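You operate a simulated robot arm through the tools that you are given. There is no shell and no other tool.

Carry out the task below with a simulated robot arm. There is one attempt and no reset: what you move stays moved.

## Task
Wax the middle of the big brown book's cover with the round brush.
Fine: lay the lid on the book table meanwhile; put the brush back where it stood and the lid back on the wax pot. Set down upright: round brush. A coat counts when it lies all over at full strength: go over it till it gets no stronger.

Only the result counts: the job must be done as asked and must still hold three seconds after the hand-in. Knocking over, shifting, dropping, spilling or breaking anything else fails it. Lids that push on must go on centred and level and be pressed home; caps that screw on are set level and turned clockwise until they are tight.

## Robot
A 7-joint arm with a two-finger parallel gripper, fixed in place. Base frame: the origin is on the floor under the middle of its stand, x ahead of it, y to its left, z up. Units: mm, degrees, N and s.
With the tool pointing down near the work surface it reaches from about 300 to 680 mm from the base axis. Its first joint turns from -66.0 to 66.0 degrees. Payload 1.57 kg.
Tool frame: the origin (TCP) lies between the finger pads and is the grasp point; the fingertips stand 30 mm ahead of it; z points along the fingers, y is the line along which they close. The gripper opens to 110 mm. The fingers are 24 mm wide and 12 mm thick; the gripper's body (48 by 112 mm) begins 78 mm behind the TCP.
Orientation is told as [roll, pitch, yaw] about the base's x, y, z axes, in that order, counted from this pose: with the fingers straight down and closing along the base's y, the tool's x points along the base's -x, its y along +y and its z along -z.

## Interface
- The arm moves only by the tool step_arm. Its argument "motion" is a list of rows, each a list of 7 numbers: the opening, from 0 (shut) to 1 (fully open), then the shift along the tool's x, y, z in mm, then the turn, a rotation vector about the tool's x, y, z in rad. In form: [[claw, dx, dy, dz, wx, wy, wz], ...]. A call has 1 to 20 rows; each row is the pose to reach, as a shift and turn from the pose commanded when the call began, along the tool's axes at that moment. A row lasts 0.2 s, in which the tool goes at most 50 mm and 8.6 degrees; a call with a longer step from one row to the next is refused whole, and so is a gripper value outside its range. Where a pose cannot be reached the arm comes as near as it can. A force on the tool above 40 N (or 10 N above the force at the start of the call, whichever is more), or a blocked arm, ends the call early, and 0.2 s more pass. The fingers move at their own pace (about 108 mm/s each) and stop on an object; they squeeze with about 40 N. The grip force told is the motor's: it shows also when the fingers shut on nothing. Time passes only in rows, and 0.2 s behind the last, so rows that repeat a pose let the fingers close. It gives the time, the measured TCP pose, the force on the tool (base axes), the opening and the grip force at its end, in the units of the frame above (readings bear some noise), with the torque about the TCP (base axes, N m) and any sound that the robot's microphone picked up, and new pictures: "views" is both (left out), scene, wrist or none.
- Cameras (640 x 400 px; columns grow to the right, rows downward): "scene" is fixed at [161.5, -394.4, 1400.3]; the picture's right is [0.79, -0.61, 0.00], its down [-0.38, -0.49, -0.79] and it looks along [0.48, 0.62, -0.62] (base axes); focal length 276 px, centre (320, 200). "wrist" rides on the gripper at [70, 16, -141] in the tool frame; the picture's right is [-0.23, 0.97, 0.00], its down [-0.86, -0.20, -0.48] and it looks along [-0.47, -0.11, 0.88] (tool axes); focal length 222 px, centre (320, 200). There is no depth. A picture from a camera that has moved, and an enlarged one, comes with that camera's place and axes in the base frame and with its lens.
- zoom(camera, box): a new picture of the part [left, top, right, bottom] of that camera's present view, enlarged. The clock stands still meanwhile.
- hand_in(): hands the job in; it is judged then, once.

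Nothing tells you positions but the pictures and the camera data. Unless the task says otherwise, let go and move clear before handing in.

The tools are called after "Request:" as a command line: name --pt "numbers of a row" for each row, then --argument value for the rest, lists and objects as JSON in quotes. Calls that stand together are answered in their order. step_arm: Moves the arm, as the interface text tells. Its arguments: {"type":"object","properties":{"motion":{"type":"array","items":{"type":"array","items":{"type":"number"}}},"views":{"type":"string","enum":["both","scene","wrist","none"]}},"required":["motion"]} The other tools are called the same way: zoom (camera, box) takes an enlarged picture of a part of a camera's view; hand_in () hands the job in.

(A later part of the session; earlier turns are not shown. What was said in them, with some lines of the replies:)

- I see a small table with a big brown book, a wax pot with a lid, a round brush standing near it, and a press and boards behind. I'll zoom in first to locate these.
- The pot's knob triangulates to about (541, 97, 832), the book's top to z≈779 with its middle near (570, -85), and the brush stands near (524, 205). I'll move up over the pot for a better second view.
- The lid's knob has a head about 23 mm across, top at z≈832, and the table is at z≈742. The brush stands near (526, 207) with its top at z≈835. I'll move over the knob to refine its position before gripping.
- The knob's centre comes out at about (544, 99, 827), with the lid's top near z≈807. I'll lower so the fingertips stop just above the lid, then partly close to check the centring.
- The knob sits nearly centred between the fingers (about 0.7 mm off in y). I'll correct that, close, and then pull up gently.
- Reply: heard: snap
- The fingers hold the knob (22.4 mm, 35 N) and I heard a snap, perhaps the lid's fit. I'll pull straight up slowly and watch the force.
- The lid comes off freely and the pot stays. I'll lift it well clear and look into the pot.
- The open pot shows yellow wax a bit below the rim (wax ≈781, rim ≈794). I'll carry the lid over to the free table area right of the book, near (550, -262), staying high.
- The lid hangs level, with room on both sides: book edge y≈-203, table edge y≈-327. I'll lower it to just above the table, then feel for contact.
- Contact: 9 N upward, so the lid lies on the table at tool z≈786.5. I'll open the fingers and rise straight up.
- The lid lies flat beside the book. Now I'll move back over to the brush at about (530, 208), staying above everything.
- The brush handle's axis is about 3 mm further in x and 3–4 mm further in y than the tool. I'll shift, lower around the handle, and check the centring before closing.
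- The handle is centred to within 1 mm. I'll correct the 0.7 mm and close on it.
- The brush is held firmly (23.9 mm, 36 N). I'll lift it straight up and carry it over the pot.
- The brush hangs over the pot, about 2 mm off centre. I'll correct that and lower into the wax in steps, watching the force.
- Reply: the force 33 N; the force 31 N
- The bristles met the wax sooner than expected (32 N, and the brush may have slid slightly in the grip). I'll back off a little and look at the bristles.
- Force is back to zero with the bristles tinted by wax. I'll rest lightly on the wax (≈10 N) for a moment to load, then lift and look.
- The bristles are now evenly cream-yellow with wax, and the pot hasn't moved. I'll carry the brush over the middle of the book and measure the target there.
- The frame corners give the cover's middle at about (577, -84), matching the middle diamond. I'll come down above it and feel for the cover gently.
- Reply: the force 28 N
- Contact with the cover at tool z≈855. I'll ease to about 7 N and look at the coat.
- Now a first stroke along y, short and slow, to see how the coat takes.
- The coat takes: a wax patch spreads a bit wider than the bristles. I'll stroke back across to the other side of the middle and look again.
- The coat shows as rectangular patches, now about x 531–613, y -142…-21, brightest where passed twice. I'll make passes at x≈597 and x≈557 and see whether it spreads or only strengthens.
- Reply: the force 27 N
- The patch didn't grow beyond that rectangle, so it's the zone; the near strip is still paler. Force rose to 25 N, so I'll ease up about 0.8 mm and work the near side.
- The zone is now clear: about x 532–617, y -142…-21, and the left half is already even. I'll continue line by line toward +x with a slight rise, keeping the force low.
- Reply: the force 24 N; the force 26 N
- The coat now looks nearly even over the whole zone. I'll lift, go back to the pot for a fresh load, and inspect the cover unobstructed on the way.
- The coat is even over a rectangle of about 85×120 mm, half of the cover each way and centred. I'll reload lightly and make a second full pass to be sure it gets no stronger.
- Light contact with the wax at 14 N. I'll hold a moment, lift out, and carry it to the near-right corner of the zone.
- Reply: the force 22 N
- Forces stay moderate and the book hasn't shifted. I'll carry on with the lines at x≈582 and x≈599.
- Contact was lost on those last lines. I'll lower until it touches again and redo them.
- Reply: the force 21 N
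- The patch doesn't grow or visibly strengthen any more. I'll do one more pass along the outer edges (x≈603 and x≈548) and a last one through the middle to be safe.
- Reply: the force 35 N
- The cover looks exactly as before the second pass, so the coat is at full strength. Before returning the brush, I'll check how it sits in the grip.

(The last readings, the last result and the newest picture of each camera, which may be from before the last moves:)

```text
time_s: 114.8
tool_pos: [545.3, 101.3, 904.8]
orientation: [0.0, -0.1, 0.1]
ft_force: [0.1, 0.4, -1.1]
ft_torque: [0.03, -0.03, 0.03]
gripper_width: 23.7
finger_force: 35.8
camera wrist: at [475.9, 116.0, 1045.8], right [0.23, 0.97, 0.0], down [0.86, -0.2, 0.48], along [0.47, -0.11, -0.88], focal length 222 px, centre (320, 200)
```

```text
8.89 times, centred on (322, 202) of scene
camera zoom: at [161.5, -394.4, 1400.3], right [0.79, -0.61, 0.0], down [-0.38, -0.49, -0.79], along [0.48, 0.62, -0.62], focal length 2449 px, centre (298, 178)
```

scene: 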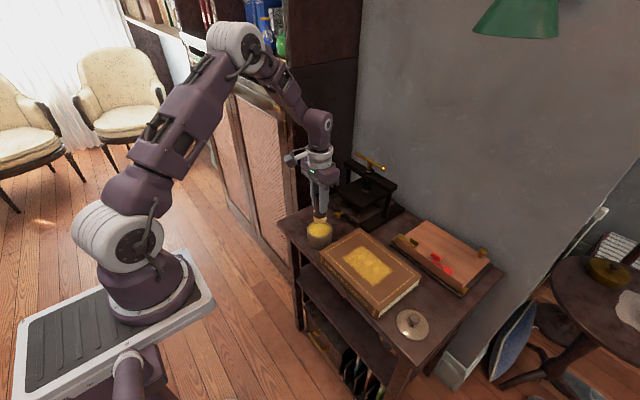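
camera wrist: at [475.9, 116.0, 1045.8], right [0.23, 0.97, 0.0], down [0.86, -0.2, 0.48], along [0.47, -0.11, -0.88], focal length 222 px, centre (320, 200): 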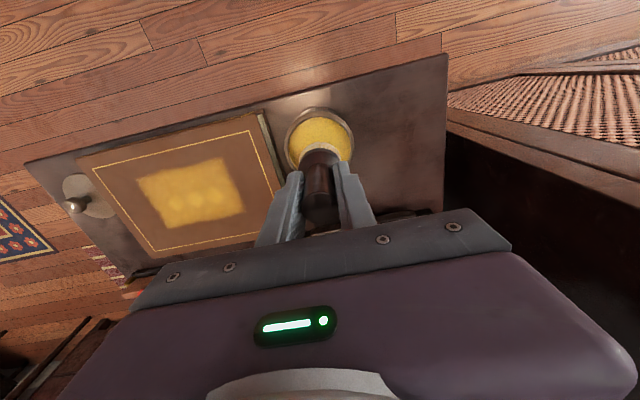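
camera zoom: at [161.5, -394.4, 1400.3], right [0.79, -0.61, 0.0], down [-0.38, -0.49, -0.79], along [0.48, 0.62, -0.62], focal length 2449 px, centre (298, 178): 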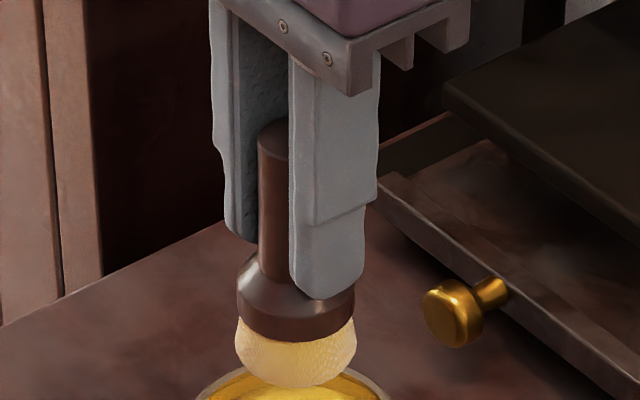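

The brush is centred in the grip and vertical, just a few mm higher than before. I'll take it back over its home spot and lower to just above the table.

Request:
step_arm --pt "0.1 2 20 0 0 0 0" --pt "0.1 5 50 0 0 0 0" --pt "0.1 8 80 0 0 0 0" --pt "0.1 11.1 110.8 0 0 0 0" --pt "0.1 11.1 110.8 0 0 0 0" --pt "0.1 11.1 110.8 30 0 0 0" --pt "0.1 11.1 110.8 60 0 0 0" --pt "0.1 11.1 110.8 80 0 0 0" --pt "0.1 11.1 110.8 85 0 0 0" --pt "0.1 11.1 110.8 85 0 0 0"

Request:
zoom --camera "scene" --box '[275, 180, 335, 240]'

Request:
zoom --camera "wrist" --box '[260, 100, 380, 220]'

```text
time_s: 117.0
tool_pos: [534.4, 210.5, 822.2]
orientation: [0.0, 0.0, 0.1]
ft_force: [-0.3, -0.5, -0.9]
ft_torque: [-0.02, -0.04, 0.0]
gripper_width: 23.8
finger_force: 35.9
camera wrist: at [463.6, 225.2, 963.1], right [0.23, 0.97, 0.0], down [0.86, -0.2, 0.48], along [0.47, -0.11, -0.88], focal length 222 px, centre (320, 200)
```

scene: 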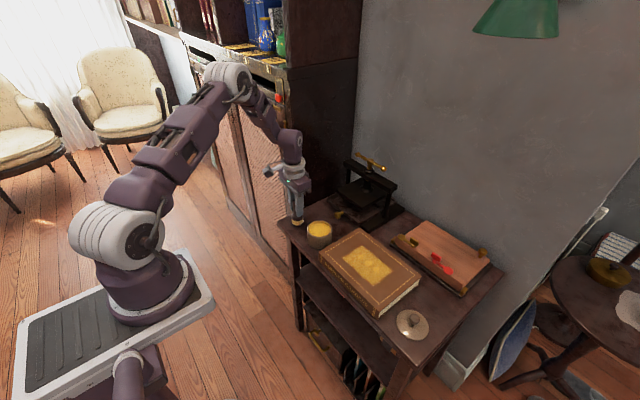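
wrist: 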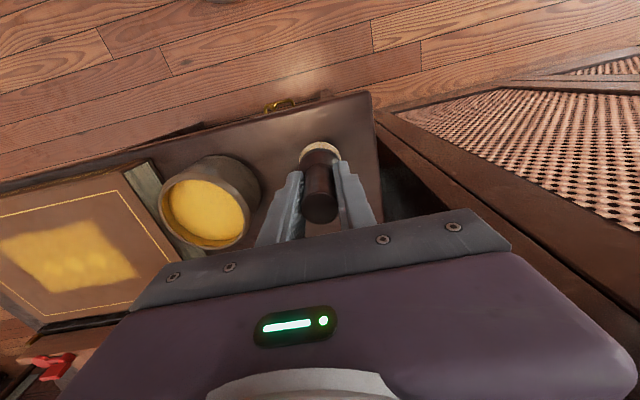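

```text
6.67 times, centred on (305, 210) of scene
camera zoom: at [161.5, -394.4, 1400.3], right [0.79, -0.61, 0.0], down [-0.38, -0.49, -0.79], along [0.48, 0.62, -0.62], focal length 1837 px, centre (420, 133)
```

zoom: 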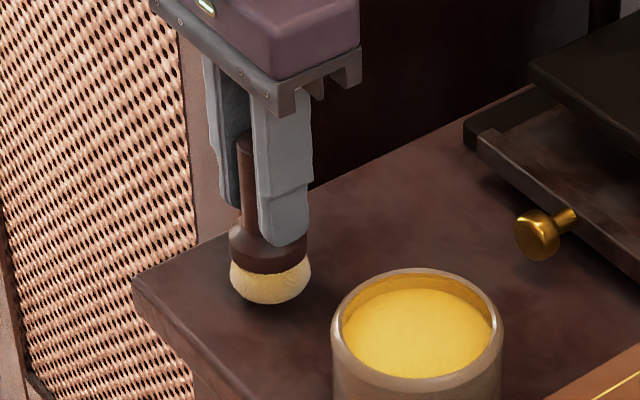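

```text
3.33 times, centred on (320, 160) of wrist
camera zoom: at [463.6, 225.2, 963.1], right [0.23, 0.97, 0.0], down [0.86, -0.2, 0.48], along [0.47, -0.11, -0.88], focal length 740 px, centre (320, 333)
```

zoom: 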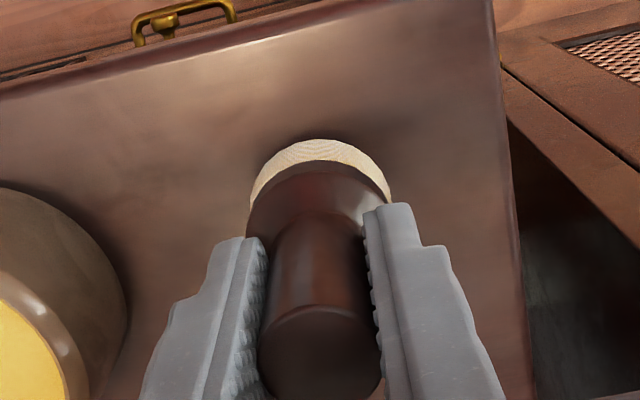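

Request:
step_arm --pt "0.1 0 0 2 0 0 0" --pt "0.1 0 0 4 0 0 0" --pt "0.1 0 0 4 0 0 0" --views "none"

Request:
step_arm --pt "0.1 0 0 1 0 0 0" --pt "0.1 0 0 1 0 0 0" --views "none"

Request:
zoom --camera "scene" --box '[275, 180, 335, 240]'

```text
time_s: 117.8
tool_pos: [532.1, 211.3, 817.1]
orientation: [0.0, 0.1, 0.0]
ft_force: [-0.5, -0.2, -0.4]
ft_torque: [0.02, 0.01, 0.01]
gripper_width: 23.9
finger_force: 35.9
```

```text
time_s: 118.4
tool_pos: [533.0, 211.8, 817.1]
orientation: [0.0, 0.0, 0.0]
ft_force: [0.1, -0.7, -0.5]
ft_torque: [0.0, 0.0, 0.01]
gripper_width: 23.9
finger_force: 35.5
```

```text
6.67 times, centred on (305, 210) of scene
camera zoom: at [161.5, -394.4, 1400.3], right [0.79, -0.61, 0.0], down [-0.38, -0.49, -0.79], along [0.48, 0.62, -0.62], focal length 1837 px, centre (420, 133)
```

zoom: 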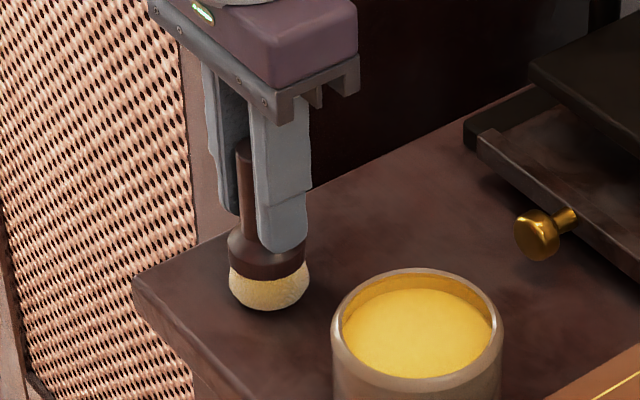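

Request:
step_arm --pt "0.1 0 0 1 0 0 0" --pt "0.1 0 0 1 0 0 0" --views "none"

Request:
step_arm --pt "0.1 0 0 0.8 0 0 0" --pt "0.1 0 0 0.8 0 0 0" --views "none"

Request:
step_arm --pt "0.1 0 0 0.8 0 0 0" --pt "0.1 0 0 0.8 0 0 0" --views "none"

Request:
zoom --camera "scene" --box '[275, 180, 335, 240]'

```text
time_s: 119.0
tool_pos: [532.5, 211.0, 817.2]
orientation: [0.0, 0.0, 0.1]
ft_force: [0.3, 0.2, -0.6]
ft_torque: [-0.01, 0.0, 0.01]
gripper_width: 23.8
finger_force: 35.8
```

```text
time_s: 119.6
tool_pos: [533.2, 211.8, 815.2]
orientation: [0.0, 0.0, 0.0]
ft_force: [0.5, -0.5, -0.8]
ft_torque: [-0.01, 0.02, 0.0]
gripper_width: 23.9
finger_force: 36.0
```

```text
time_s: 120.2
tool_pos: [532.9, 212.3, 813.3]
orientation: [0.0, 0.0, 0.0]
ft_force: [0.4, 0.2, -0.7]
ft_torque: [-0.03, 0.0, -0.02]
gripper_width: 23.9
finger_force: 36.2
```

```text
6.67 times, centred on (305, 210) of scene
camera zoom: at [161.5, -394.4, 1400.3], right [0.79, -0.61, 0.0], down [-0.38, -0.49, -0.79], along [0.48, 0.62, -0.62], focal length 1837 px, centre (420, 133)
```

zoom: 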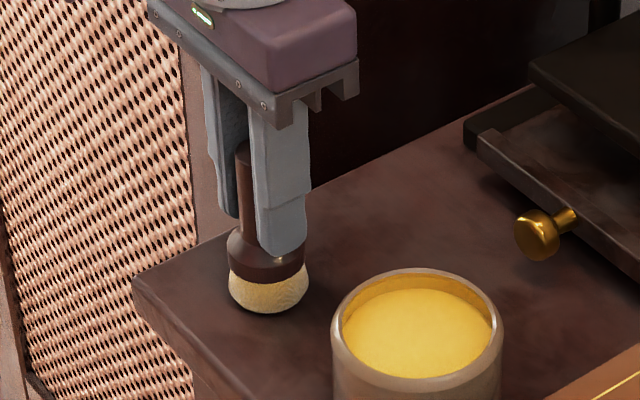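

Request:
step_arm --pt "0.1 0 0 0.8 0 0 0" --pt "0.1 0 0 0.8 0 0 0" --views "none"

Request:
step_arm --pt "0.1 0 0 0.7 0 0 0" --pt "0.1 0 0 0.7 0 0 0" --views "none"

Request:
step_arm --pt "0.1 0 0 0.6 0 0 0" --pt "0.1 0 0 0.6 0 0 0" --views "none"

```text
time_s: 120.8
tool_pos: [532.1, 212.7, 812.7]
orientation: [0.0, 0.0, 0.1]
ft_force: [-0.2, -0.2, 0.2]
ft_torque: [-0.01, 0.0, -0.03]
gripper_width: 23.7
finger_force: 35.7
```

```text
time_s: 121.4
tool_pos: [533.8, 212.3, 811.7]
orientation: [-0.1, 0.0, 0.1]
ft_force: [0.3, 0.2, -1.5]
ft_torque: [-0.01, 0.0, -0.01]
gripper_width: 24.0
finger_force: 36.2
```

```text
time_s: 122.0
tool_pos: [534.0, 211.7, 812.5]
orientation: [0.0, 0.0, 0.0]
ft_force: [0.0, -0.2, -0.8]
ft_torque: [-0.01, 0.01, 0.02]
gripper_width: 23.9
finger_force: 35.6
```

Request:
zoom --camera "scene" --box '[285, 205, 325, 235]'

Request:
step_arm --pt "0.1 0 0 0.6 0 0 0" --pt "0.1 0 0 0.6 0 0 0" --views "none"

Request:
step_arm --pt "0.1 0 0 0.6 0 0 0" --pt "0.1 0 0 0.6 0 0 0" --views "none"

```text
13.33 times, centred on (305, 220) of scene
camera zoom: at [161.5, -394.4, 1400.3], right [0.79, -0.61, 0.0], down [-0.38, -0.49, -0.79], along [0.48, 0.62, -0.62], focal length 3674 px, centre (520, -67)
```

zoom: 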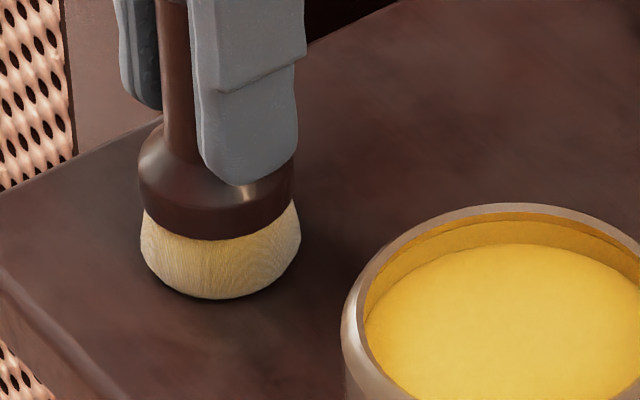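

```text
time_s: 122.6
tool_pos: [533.0, 211.0, 811.4]
orientation: [0.0, 0.0, 0.0]
ft_force: [0.4, 0.6, -0.7]
ft_torque: [0.02, -0.01, 0.0]
gripper_width: 23.8
finger_force: 35.9
```

```text
time_s: 123.2
tool_pos: [532.9, 211.3, 812.0]
orientation: [0.0, 0.0, 0.0]
ft_force: [-2.7, -1.6, 16.9]
ft_torque: [-0.11, 0.18, 0.02]
gripper_width: 23.6
finger_force: 36.0
```

The brush stands on the table (17 N). I'll ease off slightly, open the fingers, and check it stands before rising.

Request:
step_arm --pt "0.1 0 0 -0.4 0 0 0" --pt "0.24 0 0 -0.4 0 0 0" --pt "0.3 0 0 -0.4 0 0 0" --pt "0.36 0 0 -0.4 0 0 0" --pt "0.42 0 0 -0.4 0 0 0" --pt "0.42 0 0 -0.4 0 0 0" --views "none"

Request:
zoom --camera "scene" --box '[275, 180, 335, 240]'

Request:
zoom --camera "wrist" --box '[260, 100, 380, 220]'

```text
time_s: 124.6
tool_pos: [533.0, 212.2, 812.0]
orientation: [0.0, 0.0, 0.0]
ft_force: [0.2, 0.0, 0.2]
ft_torque: [0.01, -0.04, 0.0]
gripper_width: 46.4
finger_force: 0.0
```

```text
6.67 times, centred on (305, 210) of scene
camera zoom: at [161.5, -394.4, 1400.3], right [0.79, -0.61, 0.0], down [-0.38, -0.49, -0.79], along [0.48, 0.62, -0.62], focal length 1837 px, centre (420, 133)
```

zoom: 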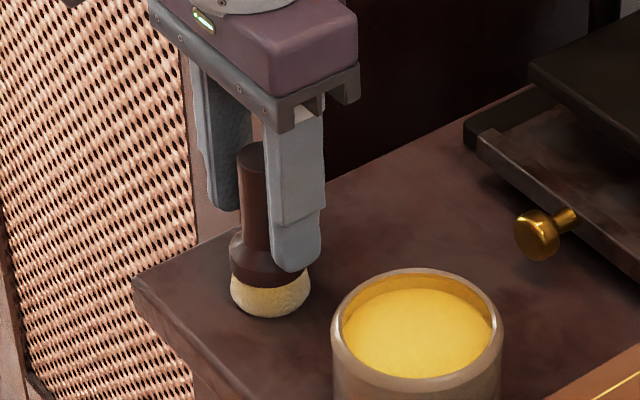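

```text
3.33 times, centred on (320, 160) of wrist
camera zoom: at [463.7, 227.0, 952.5], right [0.23, 0.97, 0.0], down [0.86, -0.2, 0.48], along [0.47, -0.11, -0.88], focal length 740 px, centre (320, 333)
```

zoom: 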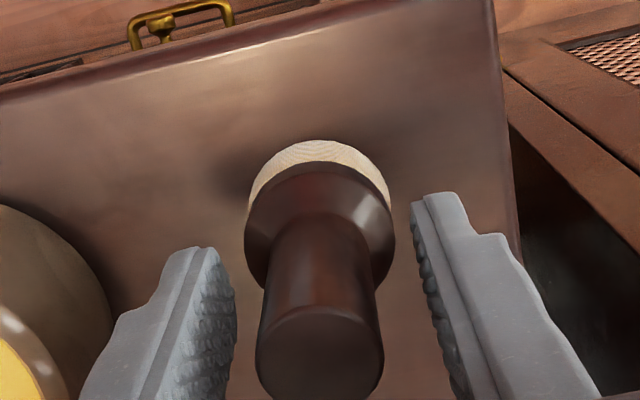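

The brush stands upright within about 1 mm of its old place. I'll rise straight up and go to the lid.

Request:
step_arm --pt "0.46 0 0 -2 0 0 0" --pt "0.5 0 0 -20 0 0 0" --pt "0.5 0 0 -55 0 0 0" --pt "0.5 0 0 -98 0 0 0" --pt "0.5 -3 -35 -98 0 0 0" --pt "0.5 -6 -80 -98 0 0 0" --pt "0.5 -8 -125 -98 0 0 0" --pt "0.5 -10 -170 -98 0 0 0" --pt "0.5 -12 -215 -98 0 0 0" --pt "0.5 -14 -260 -98 0 0 0" --pt "0.5 -15 -305 -98 0 0 0" --pt "0.5 -16 -350 -98 0 0 0" --pt "0.5 -17 -395 -98 0 0 0" --pt "0.5 -17 -435 -98 0 0 0" --pt "0.5 -17 -472.8 -98 0 0 0" --pt "0.5 -17 -472.8 -98 0 0 0" --pt "0.5 -17 -472.8 -78 0 0 0" --pt "0.5 -17 -472.8 -78 0 0 0"

Request:
zoom --camera "wrist" --box '[250, 80, 390, 220]'

Request:
zoom --camera "scene" --box '[270, 180, 430, 280]'

```text
time_s: 128.4
tool_pos: [552.0, -260.0, 889.9]
orientation: [0.0, 0.0, 0.0]
ft_force: [-0.2, -0.2, -0.2]
ft_torque: [-0.01, 0.01, 0.01]
gripper_width: 54.9
finger_force: 0.1
camera wrist: at [480.9, -245.8, 1031.2], right [0.23, 0.97, 0.0], down [0.86, -0.2, 0.48], along [0.47, -0.11, -0.88], focal length 222 px, centre (320, 200)
```

scene: 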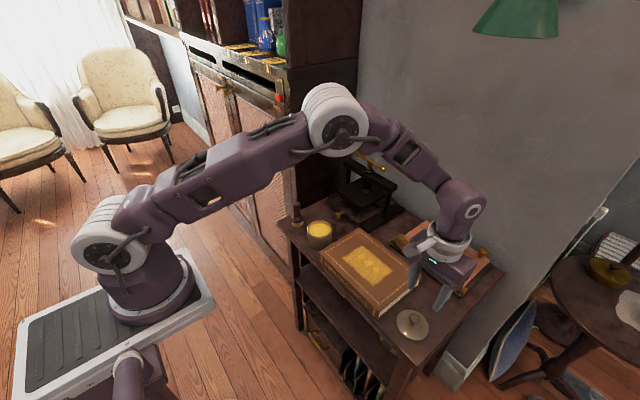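
wrist: 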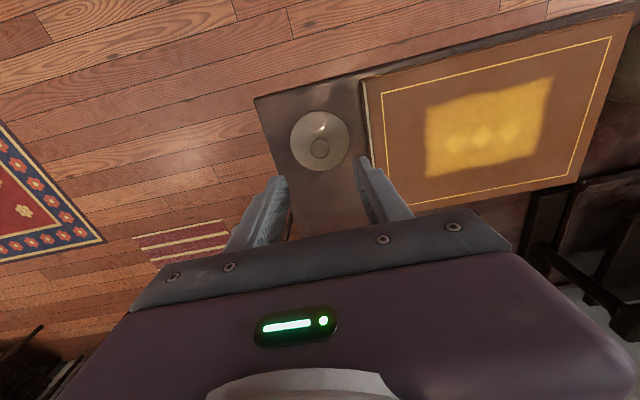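

```text
2.86 times, centred on (320, 150) of wrist
camera zoom: at [480.9, -245.8, 1031.2], right [0.23, 0.97, 0.0], down [0.86, -0.2, 0.48], along [0.47, -0.11, -0.88], focal length 635 px, centre (320, 343)
```

zoom: 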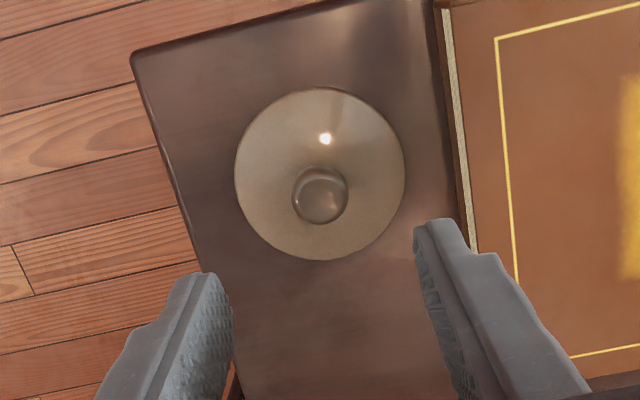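

```text
4.00 times, centred on (350, 230) of scene
camera zoom: at [161.5, -394.4, 1400.3], right [0.79, -0.61, 0.0], down [-0.38, -0.49, -0.79], along [0.48, 0.62, -0.62], focal length 1102 px, centre (200, 80)
```

zoom: 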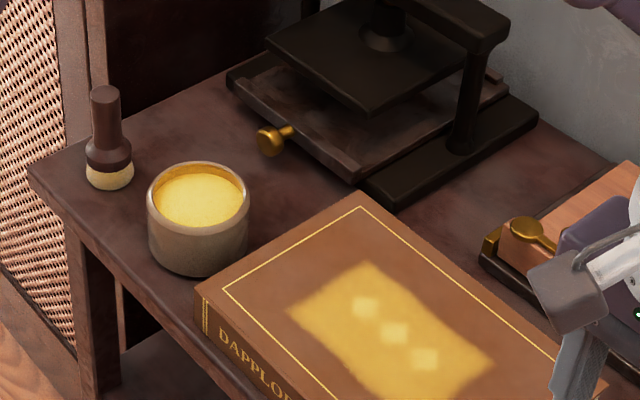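

The brush, pot and book are all in their places. The lid's knob is centred under the tool; I'll lower to the same height as when I released it and grip.

Request:
step_arm --pt "0.5 0 0 30 0 0 0" --pt "0.5 0 0 65 0 0 0" --pt "0.45 0 0 92 0 0 0" --pt "0.4 0 -0.3 102.8 0 0 0" --pt "0.36 0 -0.3 102.8 0 0 0" --pt "0.36 0 -0.3 102.8 0 0 0" --views "none"

Request:
zoom --camera "wrist" --box '[260, 100, 380, 220]'

Request:
zoom --camera "scene" --box '[385, 290, 445, 345]'

```text
time_s: 129.8
tool_pos: [550.9, -261.6, 787.7]
orientation: [0.0, -0.1, -0.1]
ft_force: [0.0, 1.0, -1.1]
ft_torque: [0.0, 0.0, -0.03]
gripper_width: 39.4
finger_force: 0.0
```

```text
3.33 times, centred on (320, 160) of wrist
camera zoom: at [480.3, -246.5, 929.4], right [0.23, 0.97, 0.0], down [0.86, -0.2, 0.48], along [0.47, -0.11, -0.88], focal length 740 px, centre (320, 333)
```

zoom: 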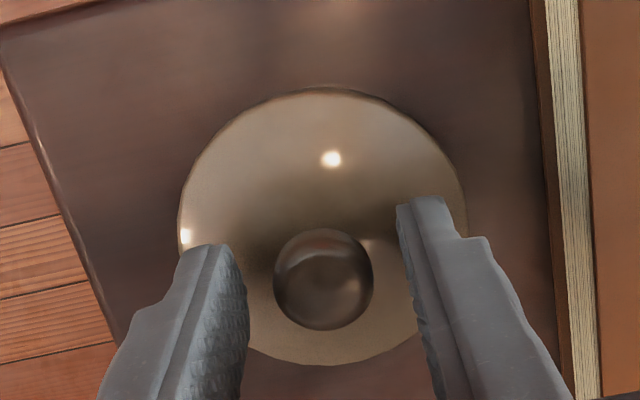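

```text
7.27 times, centred on (415, 318) of scene
camera zoom: at [161.5, -394.4, 1400.3], right [0.79, -0.61, 0.0], down [-0.38, -0.49, -0.79], along [0.48, 0.62, -0.62], focal length 2004 px, centre (-371, -654)
```

zoom: 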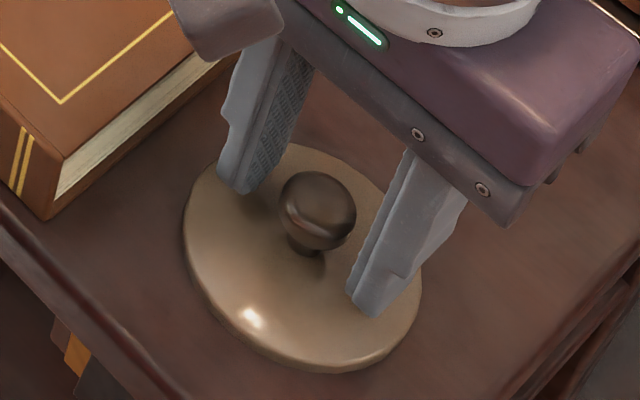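

Request:
step_arm --pt "0.36 0 0.5 0 0 0 0" --pt "0.15 0 0.5 0 0 0 0" --pt "0.05 0 0.5 0 0 0 0" --pt "0.05 0 0.5 0 0 0 0" --pt "0.05 0 0.5 0 0 0 0" --views "none"

Request:
step_arm --pt "0.05 0 0 -3 0 0 0" --pt "0.05 0 0 -15 0 0 0" --pt "0.05 0 0 -45 0 0 0" --pt "0.05 0 0 -85 0 0 0" --pt "0.05 0 0 -125 0 0 0" --pt "0.05 0 0 -150 0 0 0" --pt "0.05 0 0 -150 0 0 0"

Request:
zoom --camera "wrist" --box '[260, 100, 380, 220]'

Request:
zoom --camera "scene" --box '[390, 235, 470, 305]'

```text
time_s: 131.0
tool_pos: [551.3, -261.0, 786.3]
orientation: [0.0, 0.1, 0.0]
ft_force: [-0.3, -0.3, 1.9]
ft_torque: [0.0, -0.02, 0.02]
gripper_width: 22.3
finger_force: 34.9
```

```text
time_s: 132.6
tool_pos: [550.5, -260.4, 936.5]
orientation: [0.0, 0.0, 0.0]
ft_force: [-0.3, 0.7, -0.9]
ft_torque: [-0.02, 0.02, 0.01]
gripper_width: 22.2
finger_force: 34.6
camera wrist: at [481.3, -245.5, 1077.3], right [0.23, 0.97, 0.0], down [0.86, -0.2, 0.48], along [0.47, -0.11, -0.88], focal length 222 px, centre (320, 200)
```

scene: 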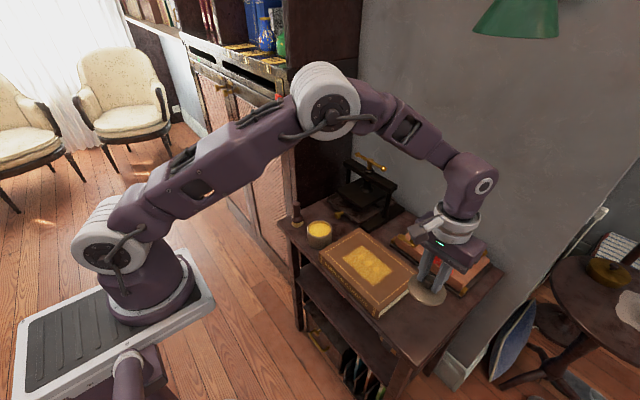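
wrist: 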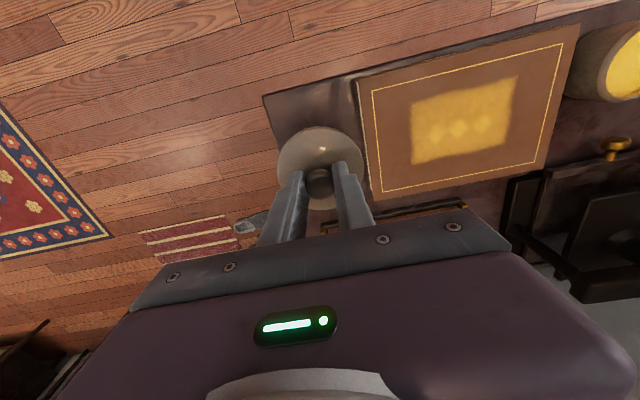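

```text
3.33 times, centred on (320, 160) of wrist
camera zoom: at [481.3, -245.5, 1077.3], right [0.23, 0.97, 0.0], down [0.86, -0.2, 0.48], along [0.47, -0.11, -0.88], focal length 740 px, centre (320, 333)
```

zoom: 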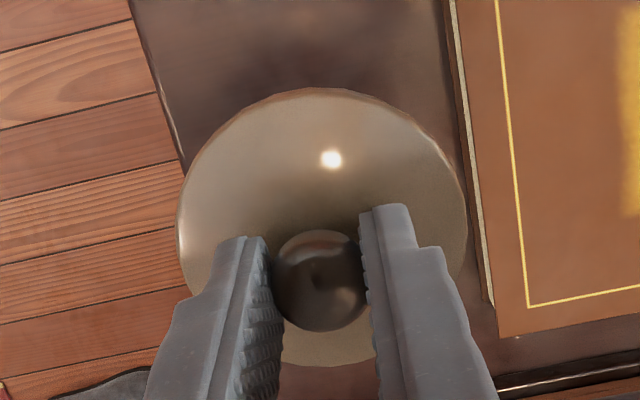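

```text
5.71 times, centred on (430, 270) of scene
camera zoom: at [161.5, -394.4, 1400.3], right [0.79, -0.61, 0.0], down [-0.38, -0.49, -0.79], along [0.48, 0.62, -0.62], focal length 1574 px, centre (-309, -200)
```

zoom: 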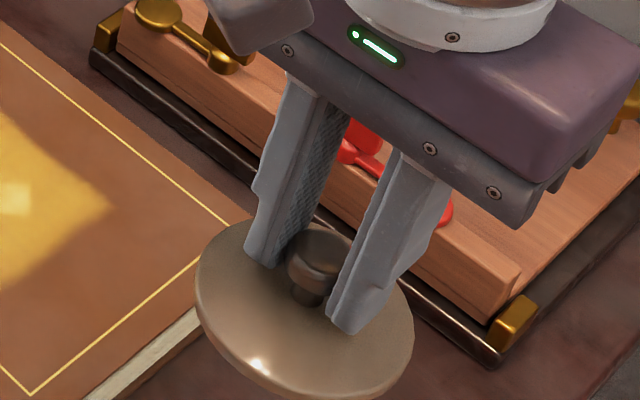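

The lid is gripped level. I'll carry it back above the pot, let the arm settle, and then align it visually.

Request:
step_arm --pt "0.05 0 20 0 0 0 0" --pt "0.05 1 60 0 0 0 0" --pt "0.05 1.5 100 0 0 0 0" --pt "0.05 2 140 0 0 0 0" --pt "0.05 3 180 0 0 0 0" --pt "0.05 3.5 220 0 0 0 0" --pt "0.05 4 260 0 0 0 0" --pt "0.05 4.5 300 0 0 0 0" --pt "0.05 5 335 0 0 0 0" --pt "0.05 5 355 0 0 0 0" --pt "0.05 5 360.6 0 0 0 0" --pt "0.05 5 360.6 0 0 0 0" --pt "0.05 5 360.6 30 0 0 0" --pt "0.05 5 360.6 60 0 0 0" --pt "0.05 5 360.6 76 0 0 0" --pt "0.05 5 360.6 76 0 0 0" --pt "0.05 5 360.6 76 0 0 0" --pt "0.05 5 360.6 76 0 0 0"

Request:
zoom --camera "wrist" --box '[260, 80, 380, 200]'

Request:
zoom --camera "scene" --box '[295, 200, 345, 250]'

```text
time_s: 136.4
tool_pos: [544.8, 101.2, 860.0]
orientation: [-0.1, 0.0, 0.0]
ft_force: [-0.6, -0.8, -0.5]
ft_torque: [-0.03, -0.03, 0.0]
gripper_width: 22.2
finger_force: 35.2
camera wrist: at [475.0, 116.3, 1001.4], right [0.23, 0.97, 0.0], down [0.86, -0.2, 0.48], along [0.47, -0.11, -0.88], focal length 222 px, centre (320, 200)
```

scene: 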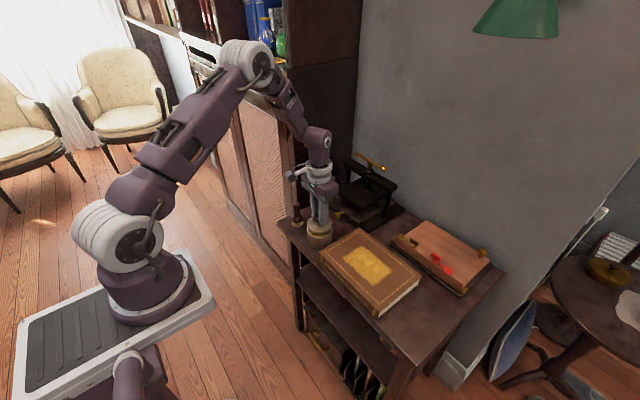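
wrist: 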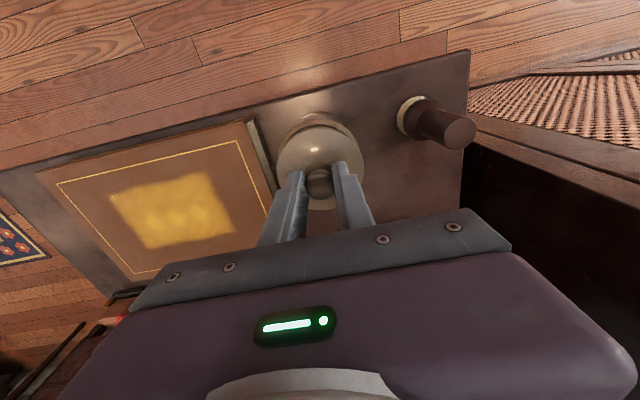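

```text
3.33 times, centred on (320, 140) of wrist
camera zoom: at [475.0, 116.3, 1001.4], right [0.23, 0.97, 0.0], down [0.86, -0.2, 0.48], along [0.47, -0.11, -0.88], focal length 740 px, centre (320, 400)
```

zoom: 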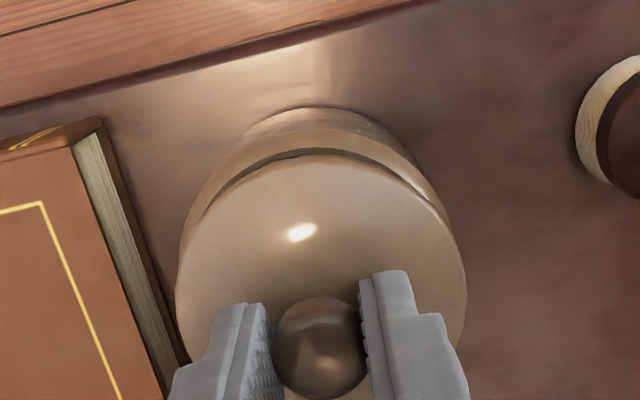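

```text
8.00 times, centred on (320, 225) of scene
camera zoom: at [161.5, -394.4, 1400.3], right [0.79, -0.61, 0.0], down [-0.38, -0.49, -0.79], along [0.48, 0.62, -0.62], focal length 2204 px, centre (320, 0)
```

zoom: 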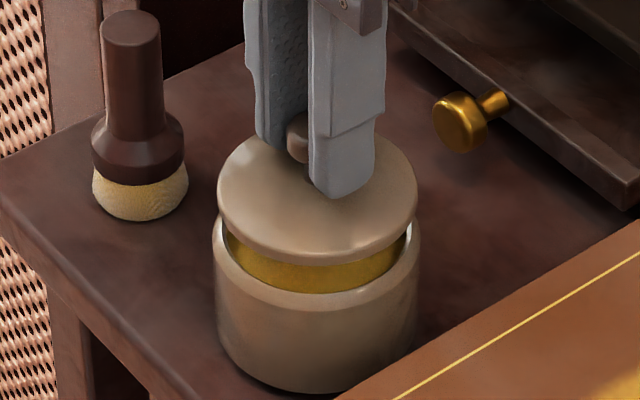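

Request:
zoom --camera "wrist" --box '[280, 100, 360, 160]'

Request:
zoom --camera "scene" --box '[300, 215, 340, 245]'

```text
6.67 times, centred on (320, 130) of wrist
camera zoom: at [475.0, 116.3, 1001.4], right [0.23, 0.97, 0.0], down [0.86, -0.2, 0.48], along [0.47, -0.11, -0.88], focal length 1481 px, centre (320, 667)
```

zoom: 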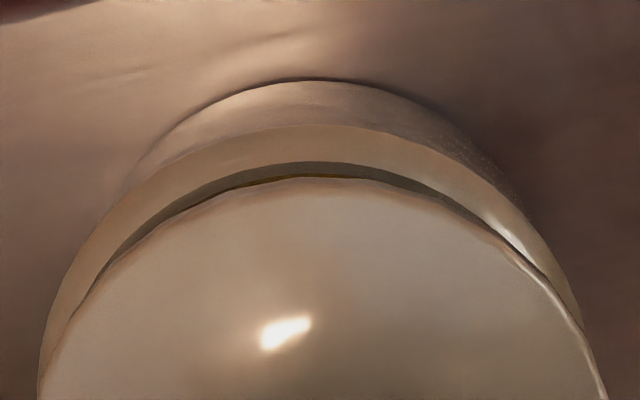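

```text
13.33 times, centred on (320, 230) of scene
camera zoom: at [161.5, -394.4, 1400.3], right [0.79, -0.61, 0.0], down [-0.38, -0.49, -0.79], along [0.48, 0.62, -0.62], focal length 3674 px, centre (320, -200)
```

zoom: 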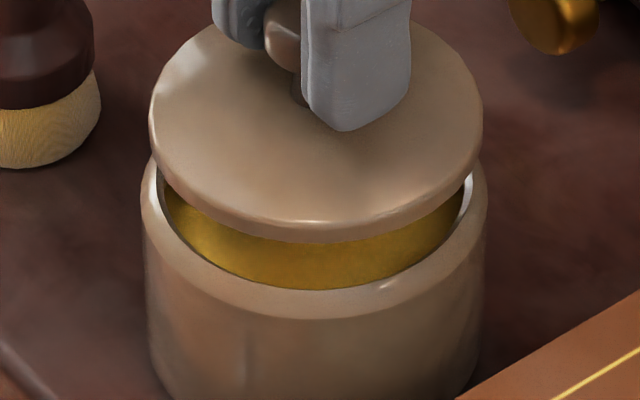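

The lid is within about 0.7 mm of concentric. I'll apply that small correction and lower slowly onto the pot.

Request:
step_arm --pt "0.05 0.6 -0.15 0 0 0 0" --pt "0.05 0.6 -0.15 4 0 0 0" --pt "0.05 0.6 -0.15 8 0 0 0" --pt "0.05 0.6 -0.15 12 0 0 0" --pt "0.05 0.6 -0.15 13 0 0 0" --pt "0.05 0.6 -0.15 13 0 0 0" --views "none"

Request:
zoom --camera "wrist" --box '[280, 100, 360, 160]'

Request:
zoom --camera "scene" --box '[300, 215, 340, 245]'

```text
time_s: 137.8
tool_pos: [544.1, 100.0, 847.6]
orientation: [-0.1, 0.0, -0.1]
ft_force: [0.1, -0.4, -0.6]
ft_torque: [-0.03, 0.02, -0.01]
gripper_width: 22.3
finger_force: 35.2
```

```text
6.67 times, centred on (320, 130) of wrist
camera zoom: at [474.5, 115.0, 988.7], right [0.23, 0.97, 0.0], down [0.86, -0.2, 0.48], along [0.47, -0.11, -0.88], focal length 1481 px, centre (320, 667)
```

zoom: 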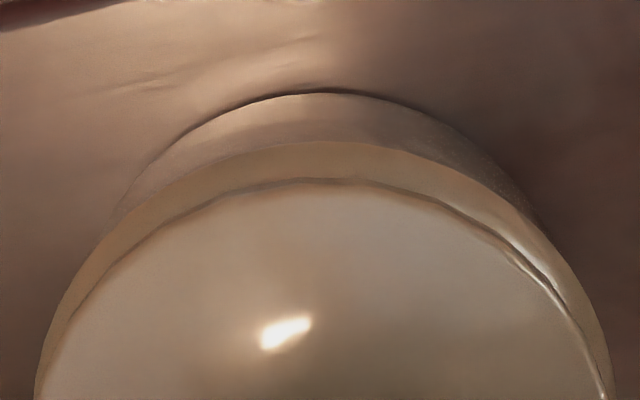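

```text
13.33 times, centred on (320, 230) of scene
camera zoom: at [161.5, -394.4, 1400.3], right [0.79, -0.61, 0.0], down [-0.38, -0.49, -0.79], along [0.48, 0.62, -0.62], focal length 3674 px, centre (320, -200)
```

zoom: 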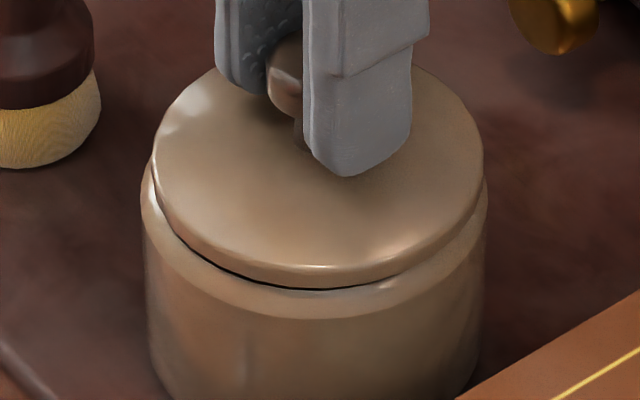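

Request:
step_arm --pt "0.05 0.6 0.75 0 0 0 0" --pt "0.05 0.6 0.75 0 0 0 0" --pt "0.05 0.6 0.75 0 0 0 0" --views "none"

Request:
zoom --camera "wrist" --box '[280, 100, 360, 160]'

Request:
zoom --camera "scene" --box '[300, 215, 340, 245]'

```text
time_s: 138.6
tool_pos: [544.8, 100.0, 847.6]
orientation: [0.0, 0.0, 0.0]
ft_force: [-0.4, -0.5, -1.6]
ft_torque: [0.01, 0.02, 0.01]
gripper_width: 22.1
finger_force: 34.5
```

```text
6.67 times, centred on (320, 130) of wrist
camera zoom: at [473.9, 115.6, 988.6], right [0.23, 0.97, 0.0], down [0.86, -0.2, 0.48], along [0.47, -0.11, -0.88], focal length 1481 px, centre (320, 667)
```

zoom: 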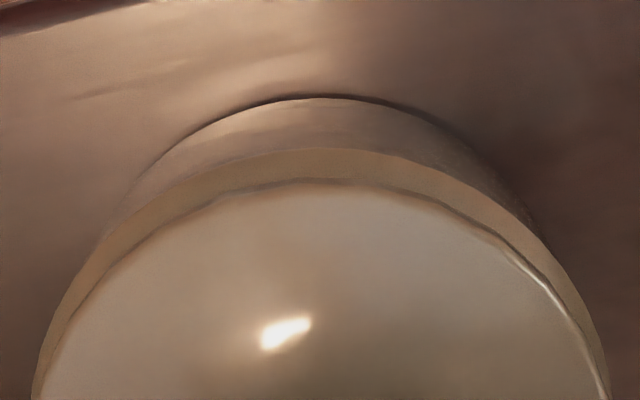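

```text
13.33 times, centred on (320, 230) of scene
camera zoom: at [161.5, -394.4, 1400.3], right [0.79, -0.61, 0.0], down [-0.38, -0.49, -0.79], along [0.48, 0.62, -0.62], focal length 3674 px, centre (320, -200)
```

zoom: 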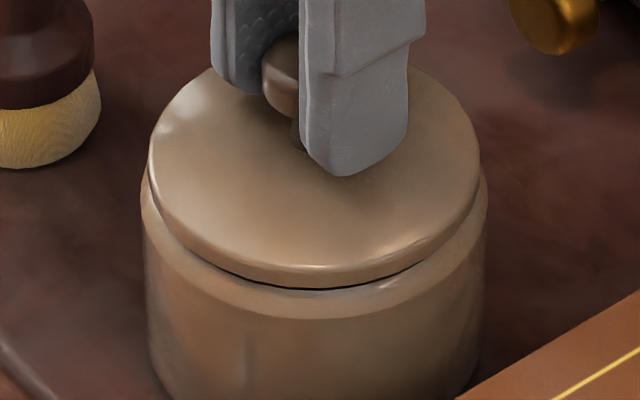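

Now lid and rim edges line up on both cameras. I'll lower in small steps until it seats.

Request:
step_arm --pt "0.05 0 0 1 0 0 0" --pt "0.05 0 0 2 0 0 0" --pt "0.05 0 0 2 0 0 0" --views "none"

Request:
step_arm --pt "0.05 0 0 1 0 0 0" --pt "0.05 0 0 1 0 0 0" --views "none"

Request:
zoom --camera "scene" --box '[300, 215, 340, 245]'

Request:
zoom --camera "wrist" --box '[280, 100, 360, 160]'

```text
time_s: 139.4
tool_pos: [542.1, 101.1, 844.8]
orientation: [0.0, 0.1, 0.0]
ft_force: [0.1, 0.0, 0.0]
ft_torque: [-0.03, -0.02, -0.04]
gripper_width: 22.1
finger_force: 35.4
```

```text
time_s: 140.0
tool_pos: [544.4, 100.7, 842.7]
orientation: [0.0, -0.1, -0.1]
ft_force: [0.7, 0.6, -0.6]
ft_torque: [-0.02, 0.0, 0.01]
gripper_width: 22.3
finger_force: 35.1
```

```text
13.33 times, centred on (320, 230) of scene
camera zoom: at [161.5, -394.4, 1400.3], right [0.79, -0.61, 0.0], down [-0.38, -0.49, -0.79], along [0.48, 0.62, -0.62], focal length 3674 px, centre (320, -200)
```

zoom: 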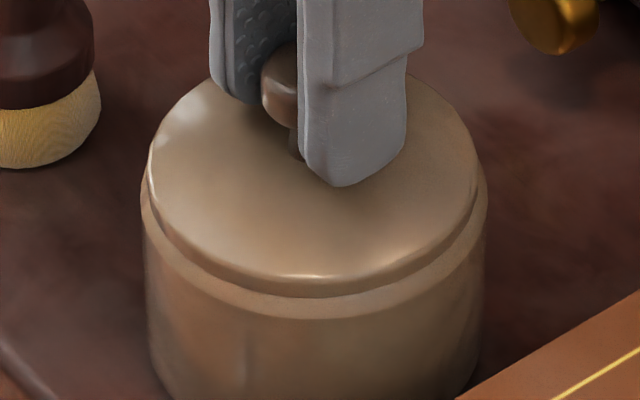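

```text
6.67 times, centred on (320, 130) of wrist
camera zoom: at [473.7, 115.9, 985.3], right [0.23, 0.97, 0.0], down [0.86, -0.2, 0.48], along [0.47, -0.11, -0.88], focal length 1481 px, centre (320, 667)
```

zoom: 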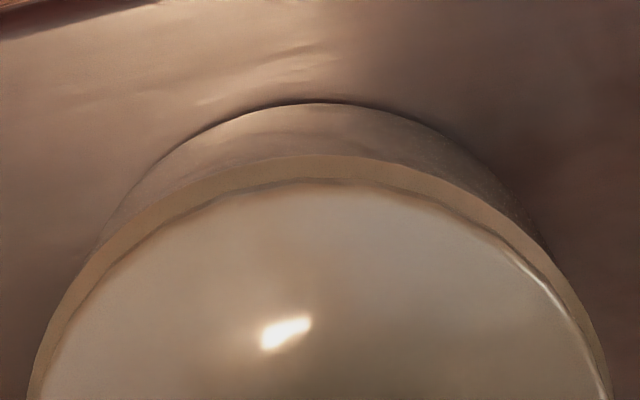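

Request:
step_arm --pt "0.05 0 0 0.8 0 0 0" --pt "0.05 0 0 0.8 0 0 0" --views "none"

Request:
step_arm --pt "0.05 0 0 0.7 0 0 0" --pt "0.05 0 0 0.7 0 0 0" --views "none"

```text
time_s: 140.6
tool_pos: [543.8, 100.8, 844.3]
orientation: [0.0, 0.0, 0.1]
ft_force: [-2.8, -1.8, 13.2]
ft_torque: [-0.05, 0.15, -0.01]
gripper_width: 22.2
finger_force: 35.1
heard: snap
```

```text
time_s: 141.2
tool_pos: [544.2, 100.7, 843.8]
orientation: [0.0, 0.0, -0.1]
ft_force: [-6.4, -1.7, 32.5]
ft_torque: [-0.03, 0.27, 0.01]
gripper_width: 22.2
finger_force: 34.7
```

The lid snapped on at about 844 and I pressed it home with 32 N. I'll ease the force, open, and check that it sits level and centred.

Request:
step_arm --pt "0.05 0 0 -0.7 0 0 0" --pt "0.05 0 0 -0.9 0 0 0" --pt "0.25 0 0 -0.9 0 0 0" --pt "0.36 0 0 -0.9 0 0 0" --pt "0.45 0 0 -0.9 0 0 0" --pt "0.45 0 0 -0.9 0 0 0" --views "none"

Request:
zoom --camera "scene" --box '[300, 200, 340, 250]'

Request:
zoom --camera "wrist" --box '[260, 90, 380, 220]'

```text
time_s: 142.6
tool_pos: [544.5, 101.4, 842.9]
orientation: [0.0, 0.0, 0.0]
ft_force: [-1.0, 0.0, 0.7]
ft_torque: [-0.03, 0.04, -0.02]
gripper_width: 49.2
finger_force: 0.0
```

```text
8.00 times, centred on (320, 225) of scene
camera zoom: at [161.5, -394.4, 1400.3], right [0.79, -0.61, 0.0], down [-0.38, -0.49, -0.79], along [0.48, 0.62, -0.62], focal length 2204 px, centre (320, 0)
```

zoom: 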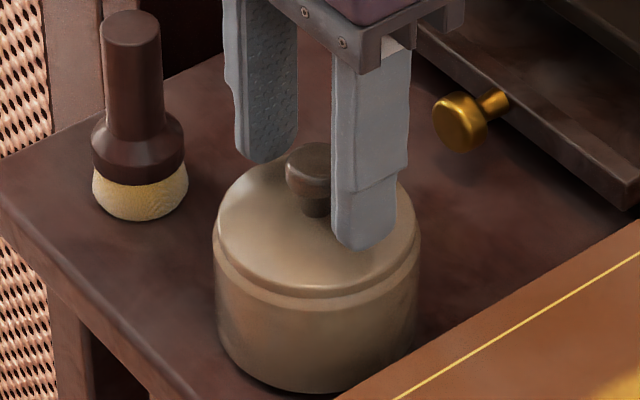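

```text
3.08 times, centred on (320, 155) of wrist
camera zoom: at [474.6, 115.9, 984.9], right [0.23, 0.97, 0.0], down [0.86, -0.2, 0.48], along [0.47, -0.11, -0.88], focal length 684 px, centre (320, 338)
```

zoom: 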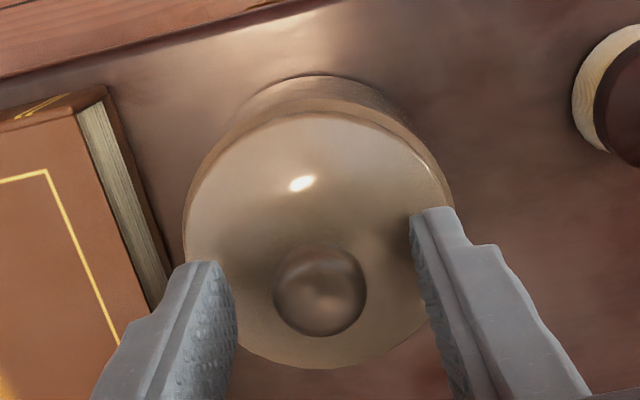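

The lid sits level and centred, and nothing snapped loose on release. I'll rise clear and compare the whole table with the start.

Request:
step_arm --pt "0.5 0 0 -2 0 0 0" --pt "0.5 0 0 -20 0 0 0" --pt "0.5 0 0 -60 0 0 0" --pt "0.5 0 0 -105 0 0 0" --pt "0.5 40 -20 -140 0 0 0" --pt "0.5 80 -50 -160 0 0 0" --pt "0.5 120 -80 -180 0 0 0" --pt "0.5 120 -80 -180 0 0 0"

Request:
zoom --camera "scene" --box '[270, 180, 430, 280]'

Request:
zoom --camera "scene" --box '[285, 185, 345, 245]'

Request:
zoom --camera "scene" --box '[270, 140, 530, 340]'

```text
refused: row 5 steps farther than a row can; nothing moved
```

```text
4.00 times, centred on (350, 230) of scene
camera zoom: at [161.5, -394.4, 1400.3], right [0.79, -0.61, 0.0], down [-0.38, -0.49, -0.79], along [0.48, 0.62, -0.62], focal length 1102 px, centre (200, 80)
```

zoom: 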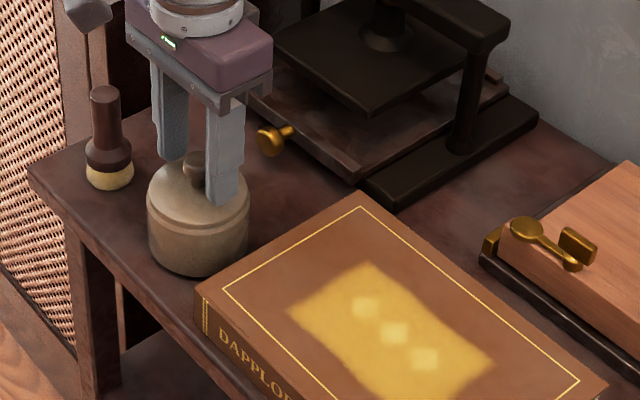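

```text
6.67 times, centred on (315, 215) of scene
camera zoom: at [161.5, -394.4, 1400.3], right [0.79, -0.61, 0.0], down [-0.38, -0.49, -0.79], along [0.48, 0.62, -0.62], focal length 1837 px, centre (353, 100)
```

zoom: 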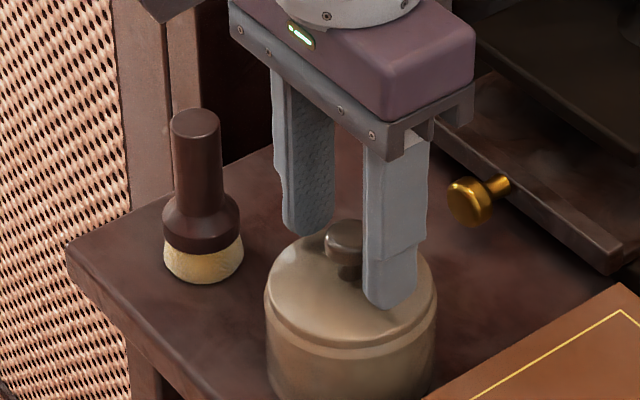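

```text
2.00 times, centred on (400, 240) of scene
camera zoom: at [161.5, -394.4, 1400.3], right [0.79, -0.61, 0.0], down [-0.38, -0.49, -0.79], along [0.48, 0.62, -0.62], focal length 551 px, centre (160, 120)
```

zoom: 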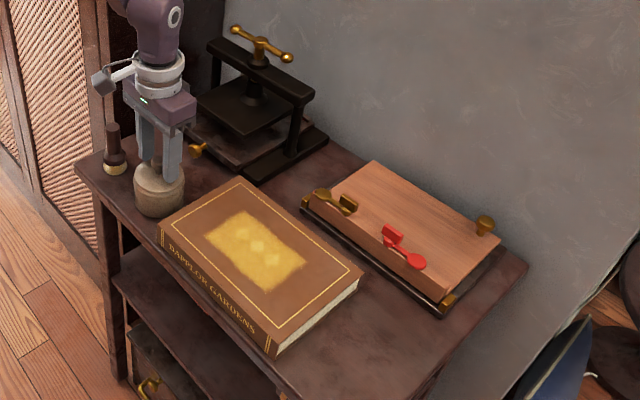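

That call was refused for one long step; I'll redo it with smaller ones, rising straight up first.

Request:
step_arm --pt "0.5 0 0 -2 0 0 0" --pt "0.5 0 0 -20 0 0 0" --pt "0.5 0 0 -60 0 0 0" --pt "0.5 0 0 -105 0 0 0" --pt "0.5 30 -15 -125 0 0 0" --pt "0.5 65 -35 -140 0 0 0" --pt "0.5 100 -55 -155 0 0 0" --pt "0.5 130 -80 -170 0 0 0" --pt "0.5 130 -80 -170 0 0 0"

Request:
zoom --camera "scene" --box '[270, 180, 430, 280]'

Request:
zoom --camera "scene" --box '[285, 190, 345, 250]'

Request:
zoom --camera "wrist" --box '[150, 100, 450, 250]'

```text
time_s: 144.6
tool_pos: [413.3, 20.5, 1013.1]
orientation: [-0.1, 0.0, 0.0]
ft_force: [0.4, 0.7, 0.5]
ft_torque: [-0.01, 0.01, -0.01]
gripper_width: 55.1
finger_force: 0.1
camera wrist: at [344.1, 35.7, 1154.7], right [0.23, 0.97, 0.0], down [0.86, -0.2, 0.48], along [0.47, -0.11, -0.88], focal length 222 px, centre (320, 200)
```

scene: 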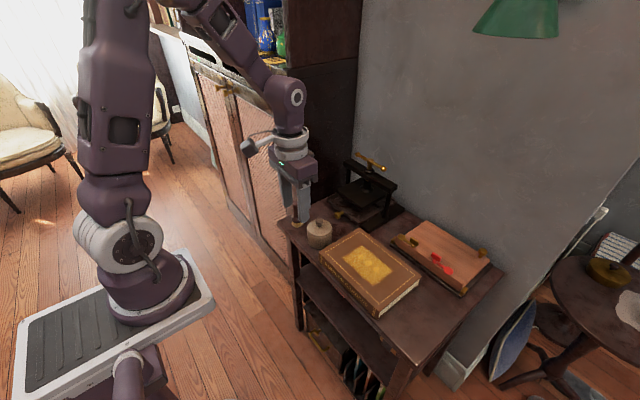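
wrist: 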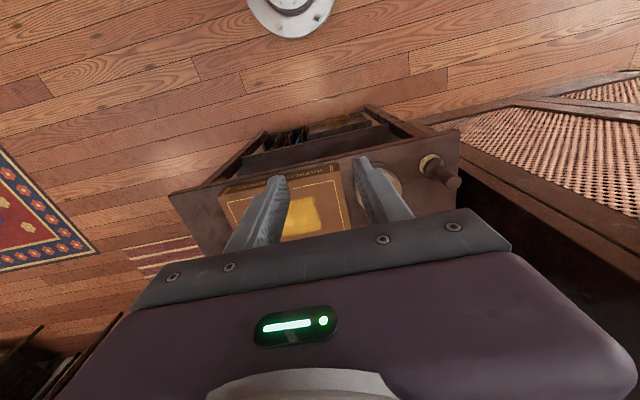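

```text
4.00 times, centred on (350, 230) of scene
camera zoom: at [161.5, -394.4, 1400.3], right [0.79, -0.61, 0.0], down [-0.38, -0.49, -0.79], along [0.48, 0.62, -0.62], focal length 1102 px, centre (200, 80)
```

zoom: 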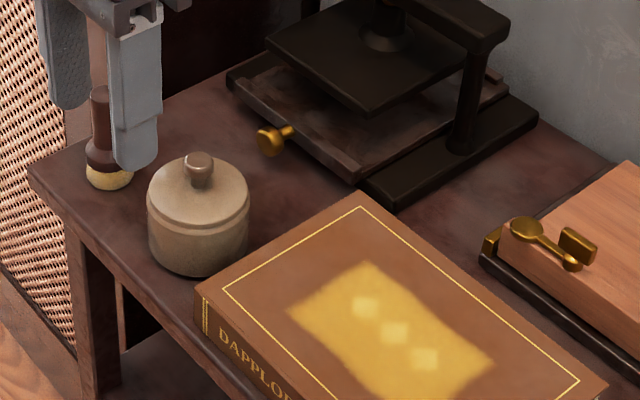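

```text
6.67 times, centred on (315, 220) of scene
camera zoom: at [161.5, -394.4, 1400.3], right [0.79, -0.61, 0.0], down [-0.38, -0.49, -0.79], along [0.48, 0.62, -0.62], focal length 1837 px, centre (353, 67)
```

zoom: 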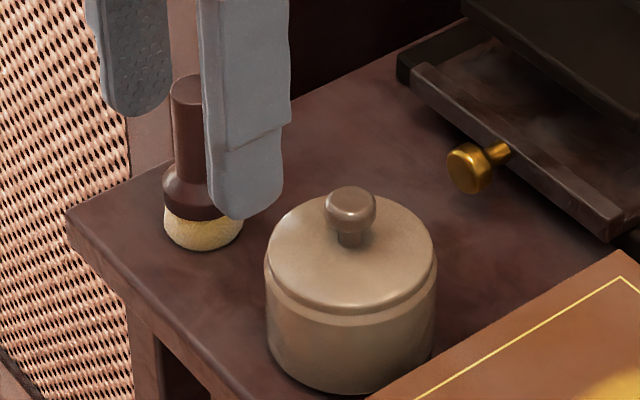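

```text
2.13 times, centred on (300, 175) of wrist
camera zoom: at [344.1, 35.7, 1154.7], right [0.23, 0.97, 0.0], down [0.86, -0.2, 0.48], along [0.47, -0.11, -0.88], focal length 474 px, centre (363, 253)
```

zoom: 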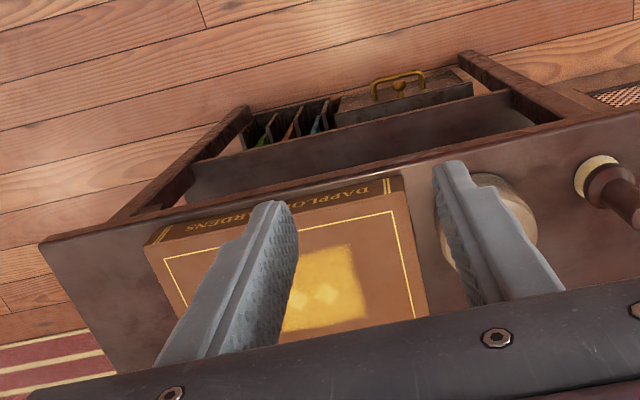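

The lid is back on level and centred, with its knob in the same place as at the start. The brush stands upright where it was, the book, pot and press haven't moved, and the cover has an even coat that a second pass didn't strengthen. The hand is clear, so I'm handing in.

Request:
hand_in

```text
The job is handed in.
```

I waxed the middle of the big brown book's cover, put the brush and lid back, and handed the job in. I haven't been told how it was judged.

- **Coat:** It covers a centred rectangle of about 85 by 120 mm and looks even all over. I reloaded the brush and went over it again, and the pictures showed no change. The brush left the cover on parts of that pass. I redid most of those lines, but not the end of the last stroke on the near side.
- **Brush:** It stands upright, roughly 1–2 mm from where it was. It slid a few millimetres in the grip while dipping and brushing, but nothing fell.
- **Lid:** It lay on the table right of the book meanwhile. I set it back centred and level, heard it snap on, then pressed it down with about 32 N.
- **Everything else:** The book, pot and press look unmoved against the starting pictures.
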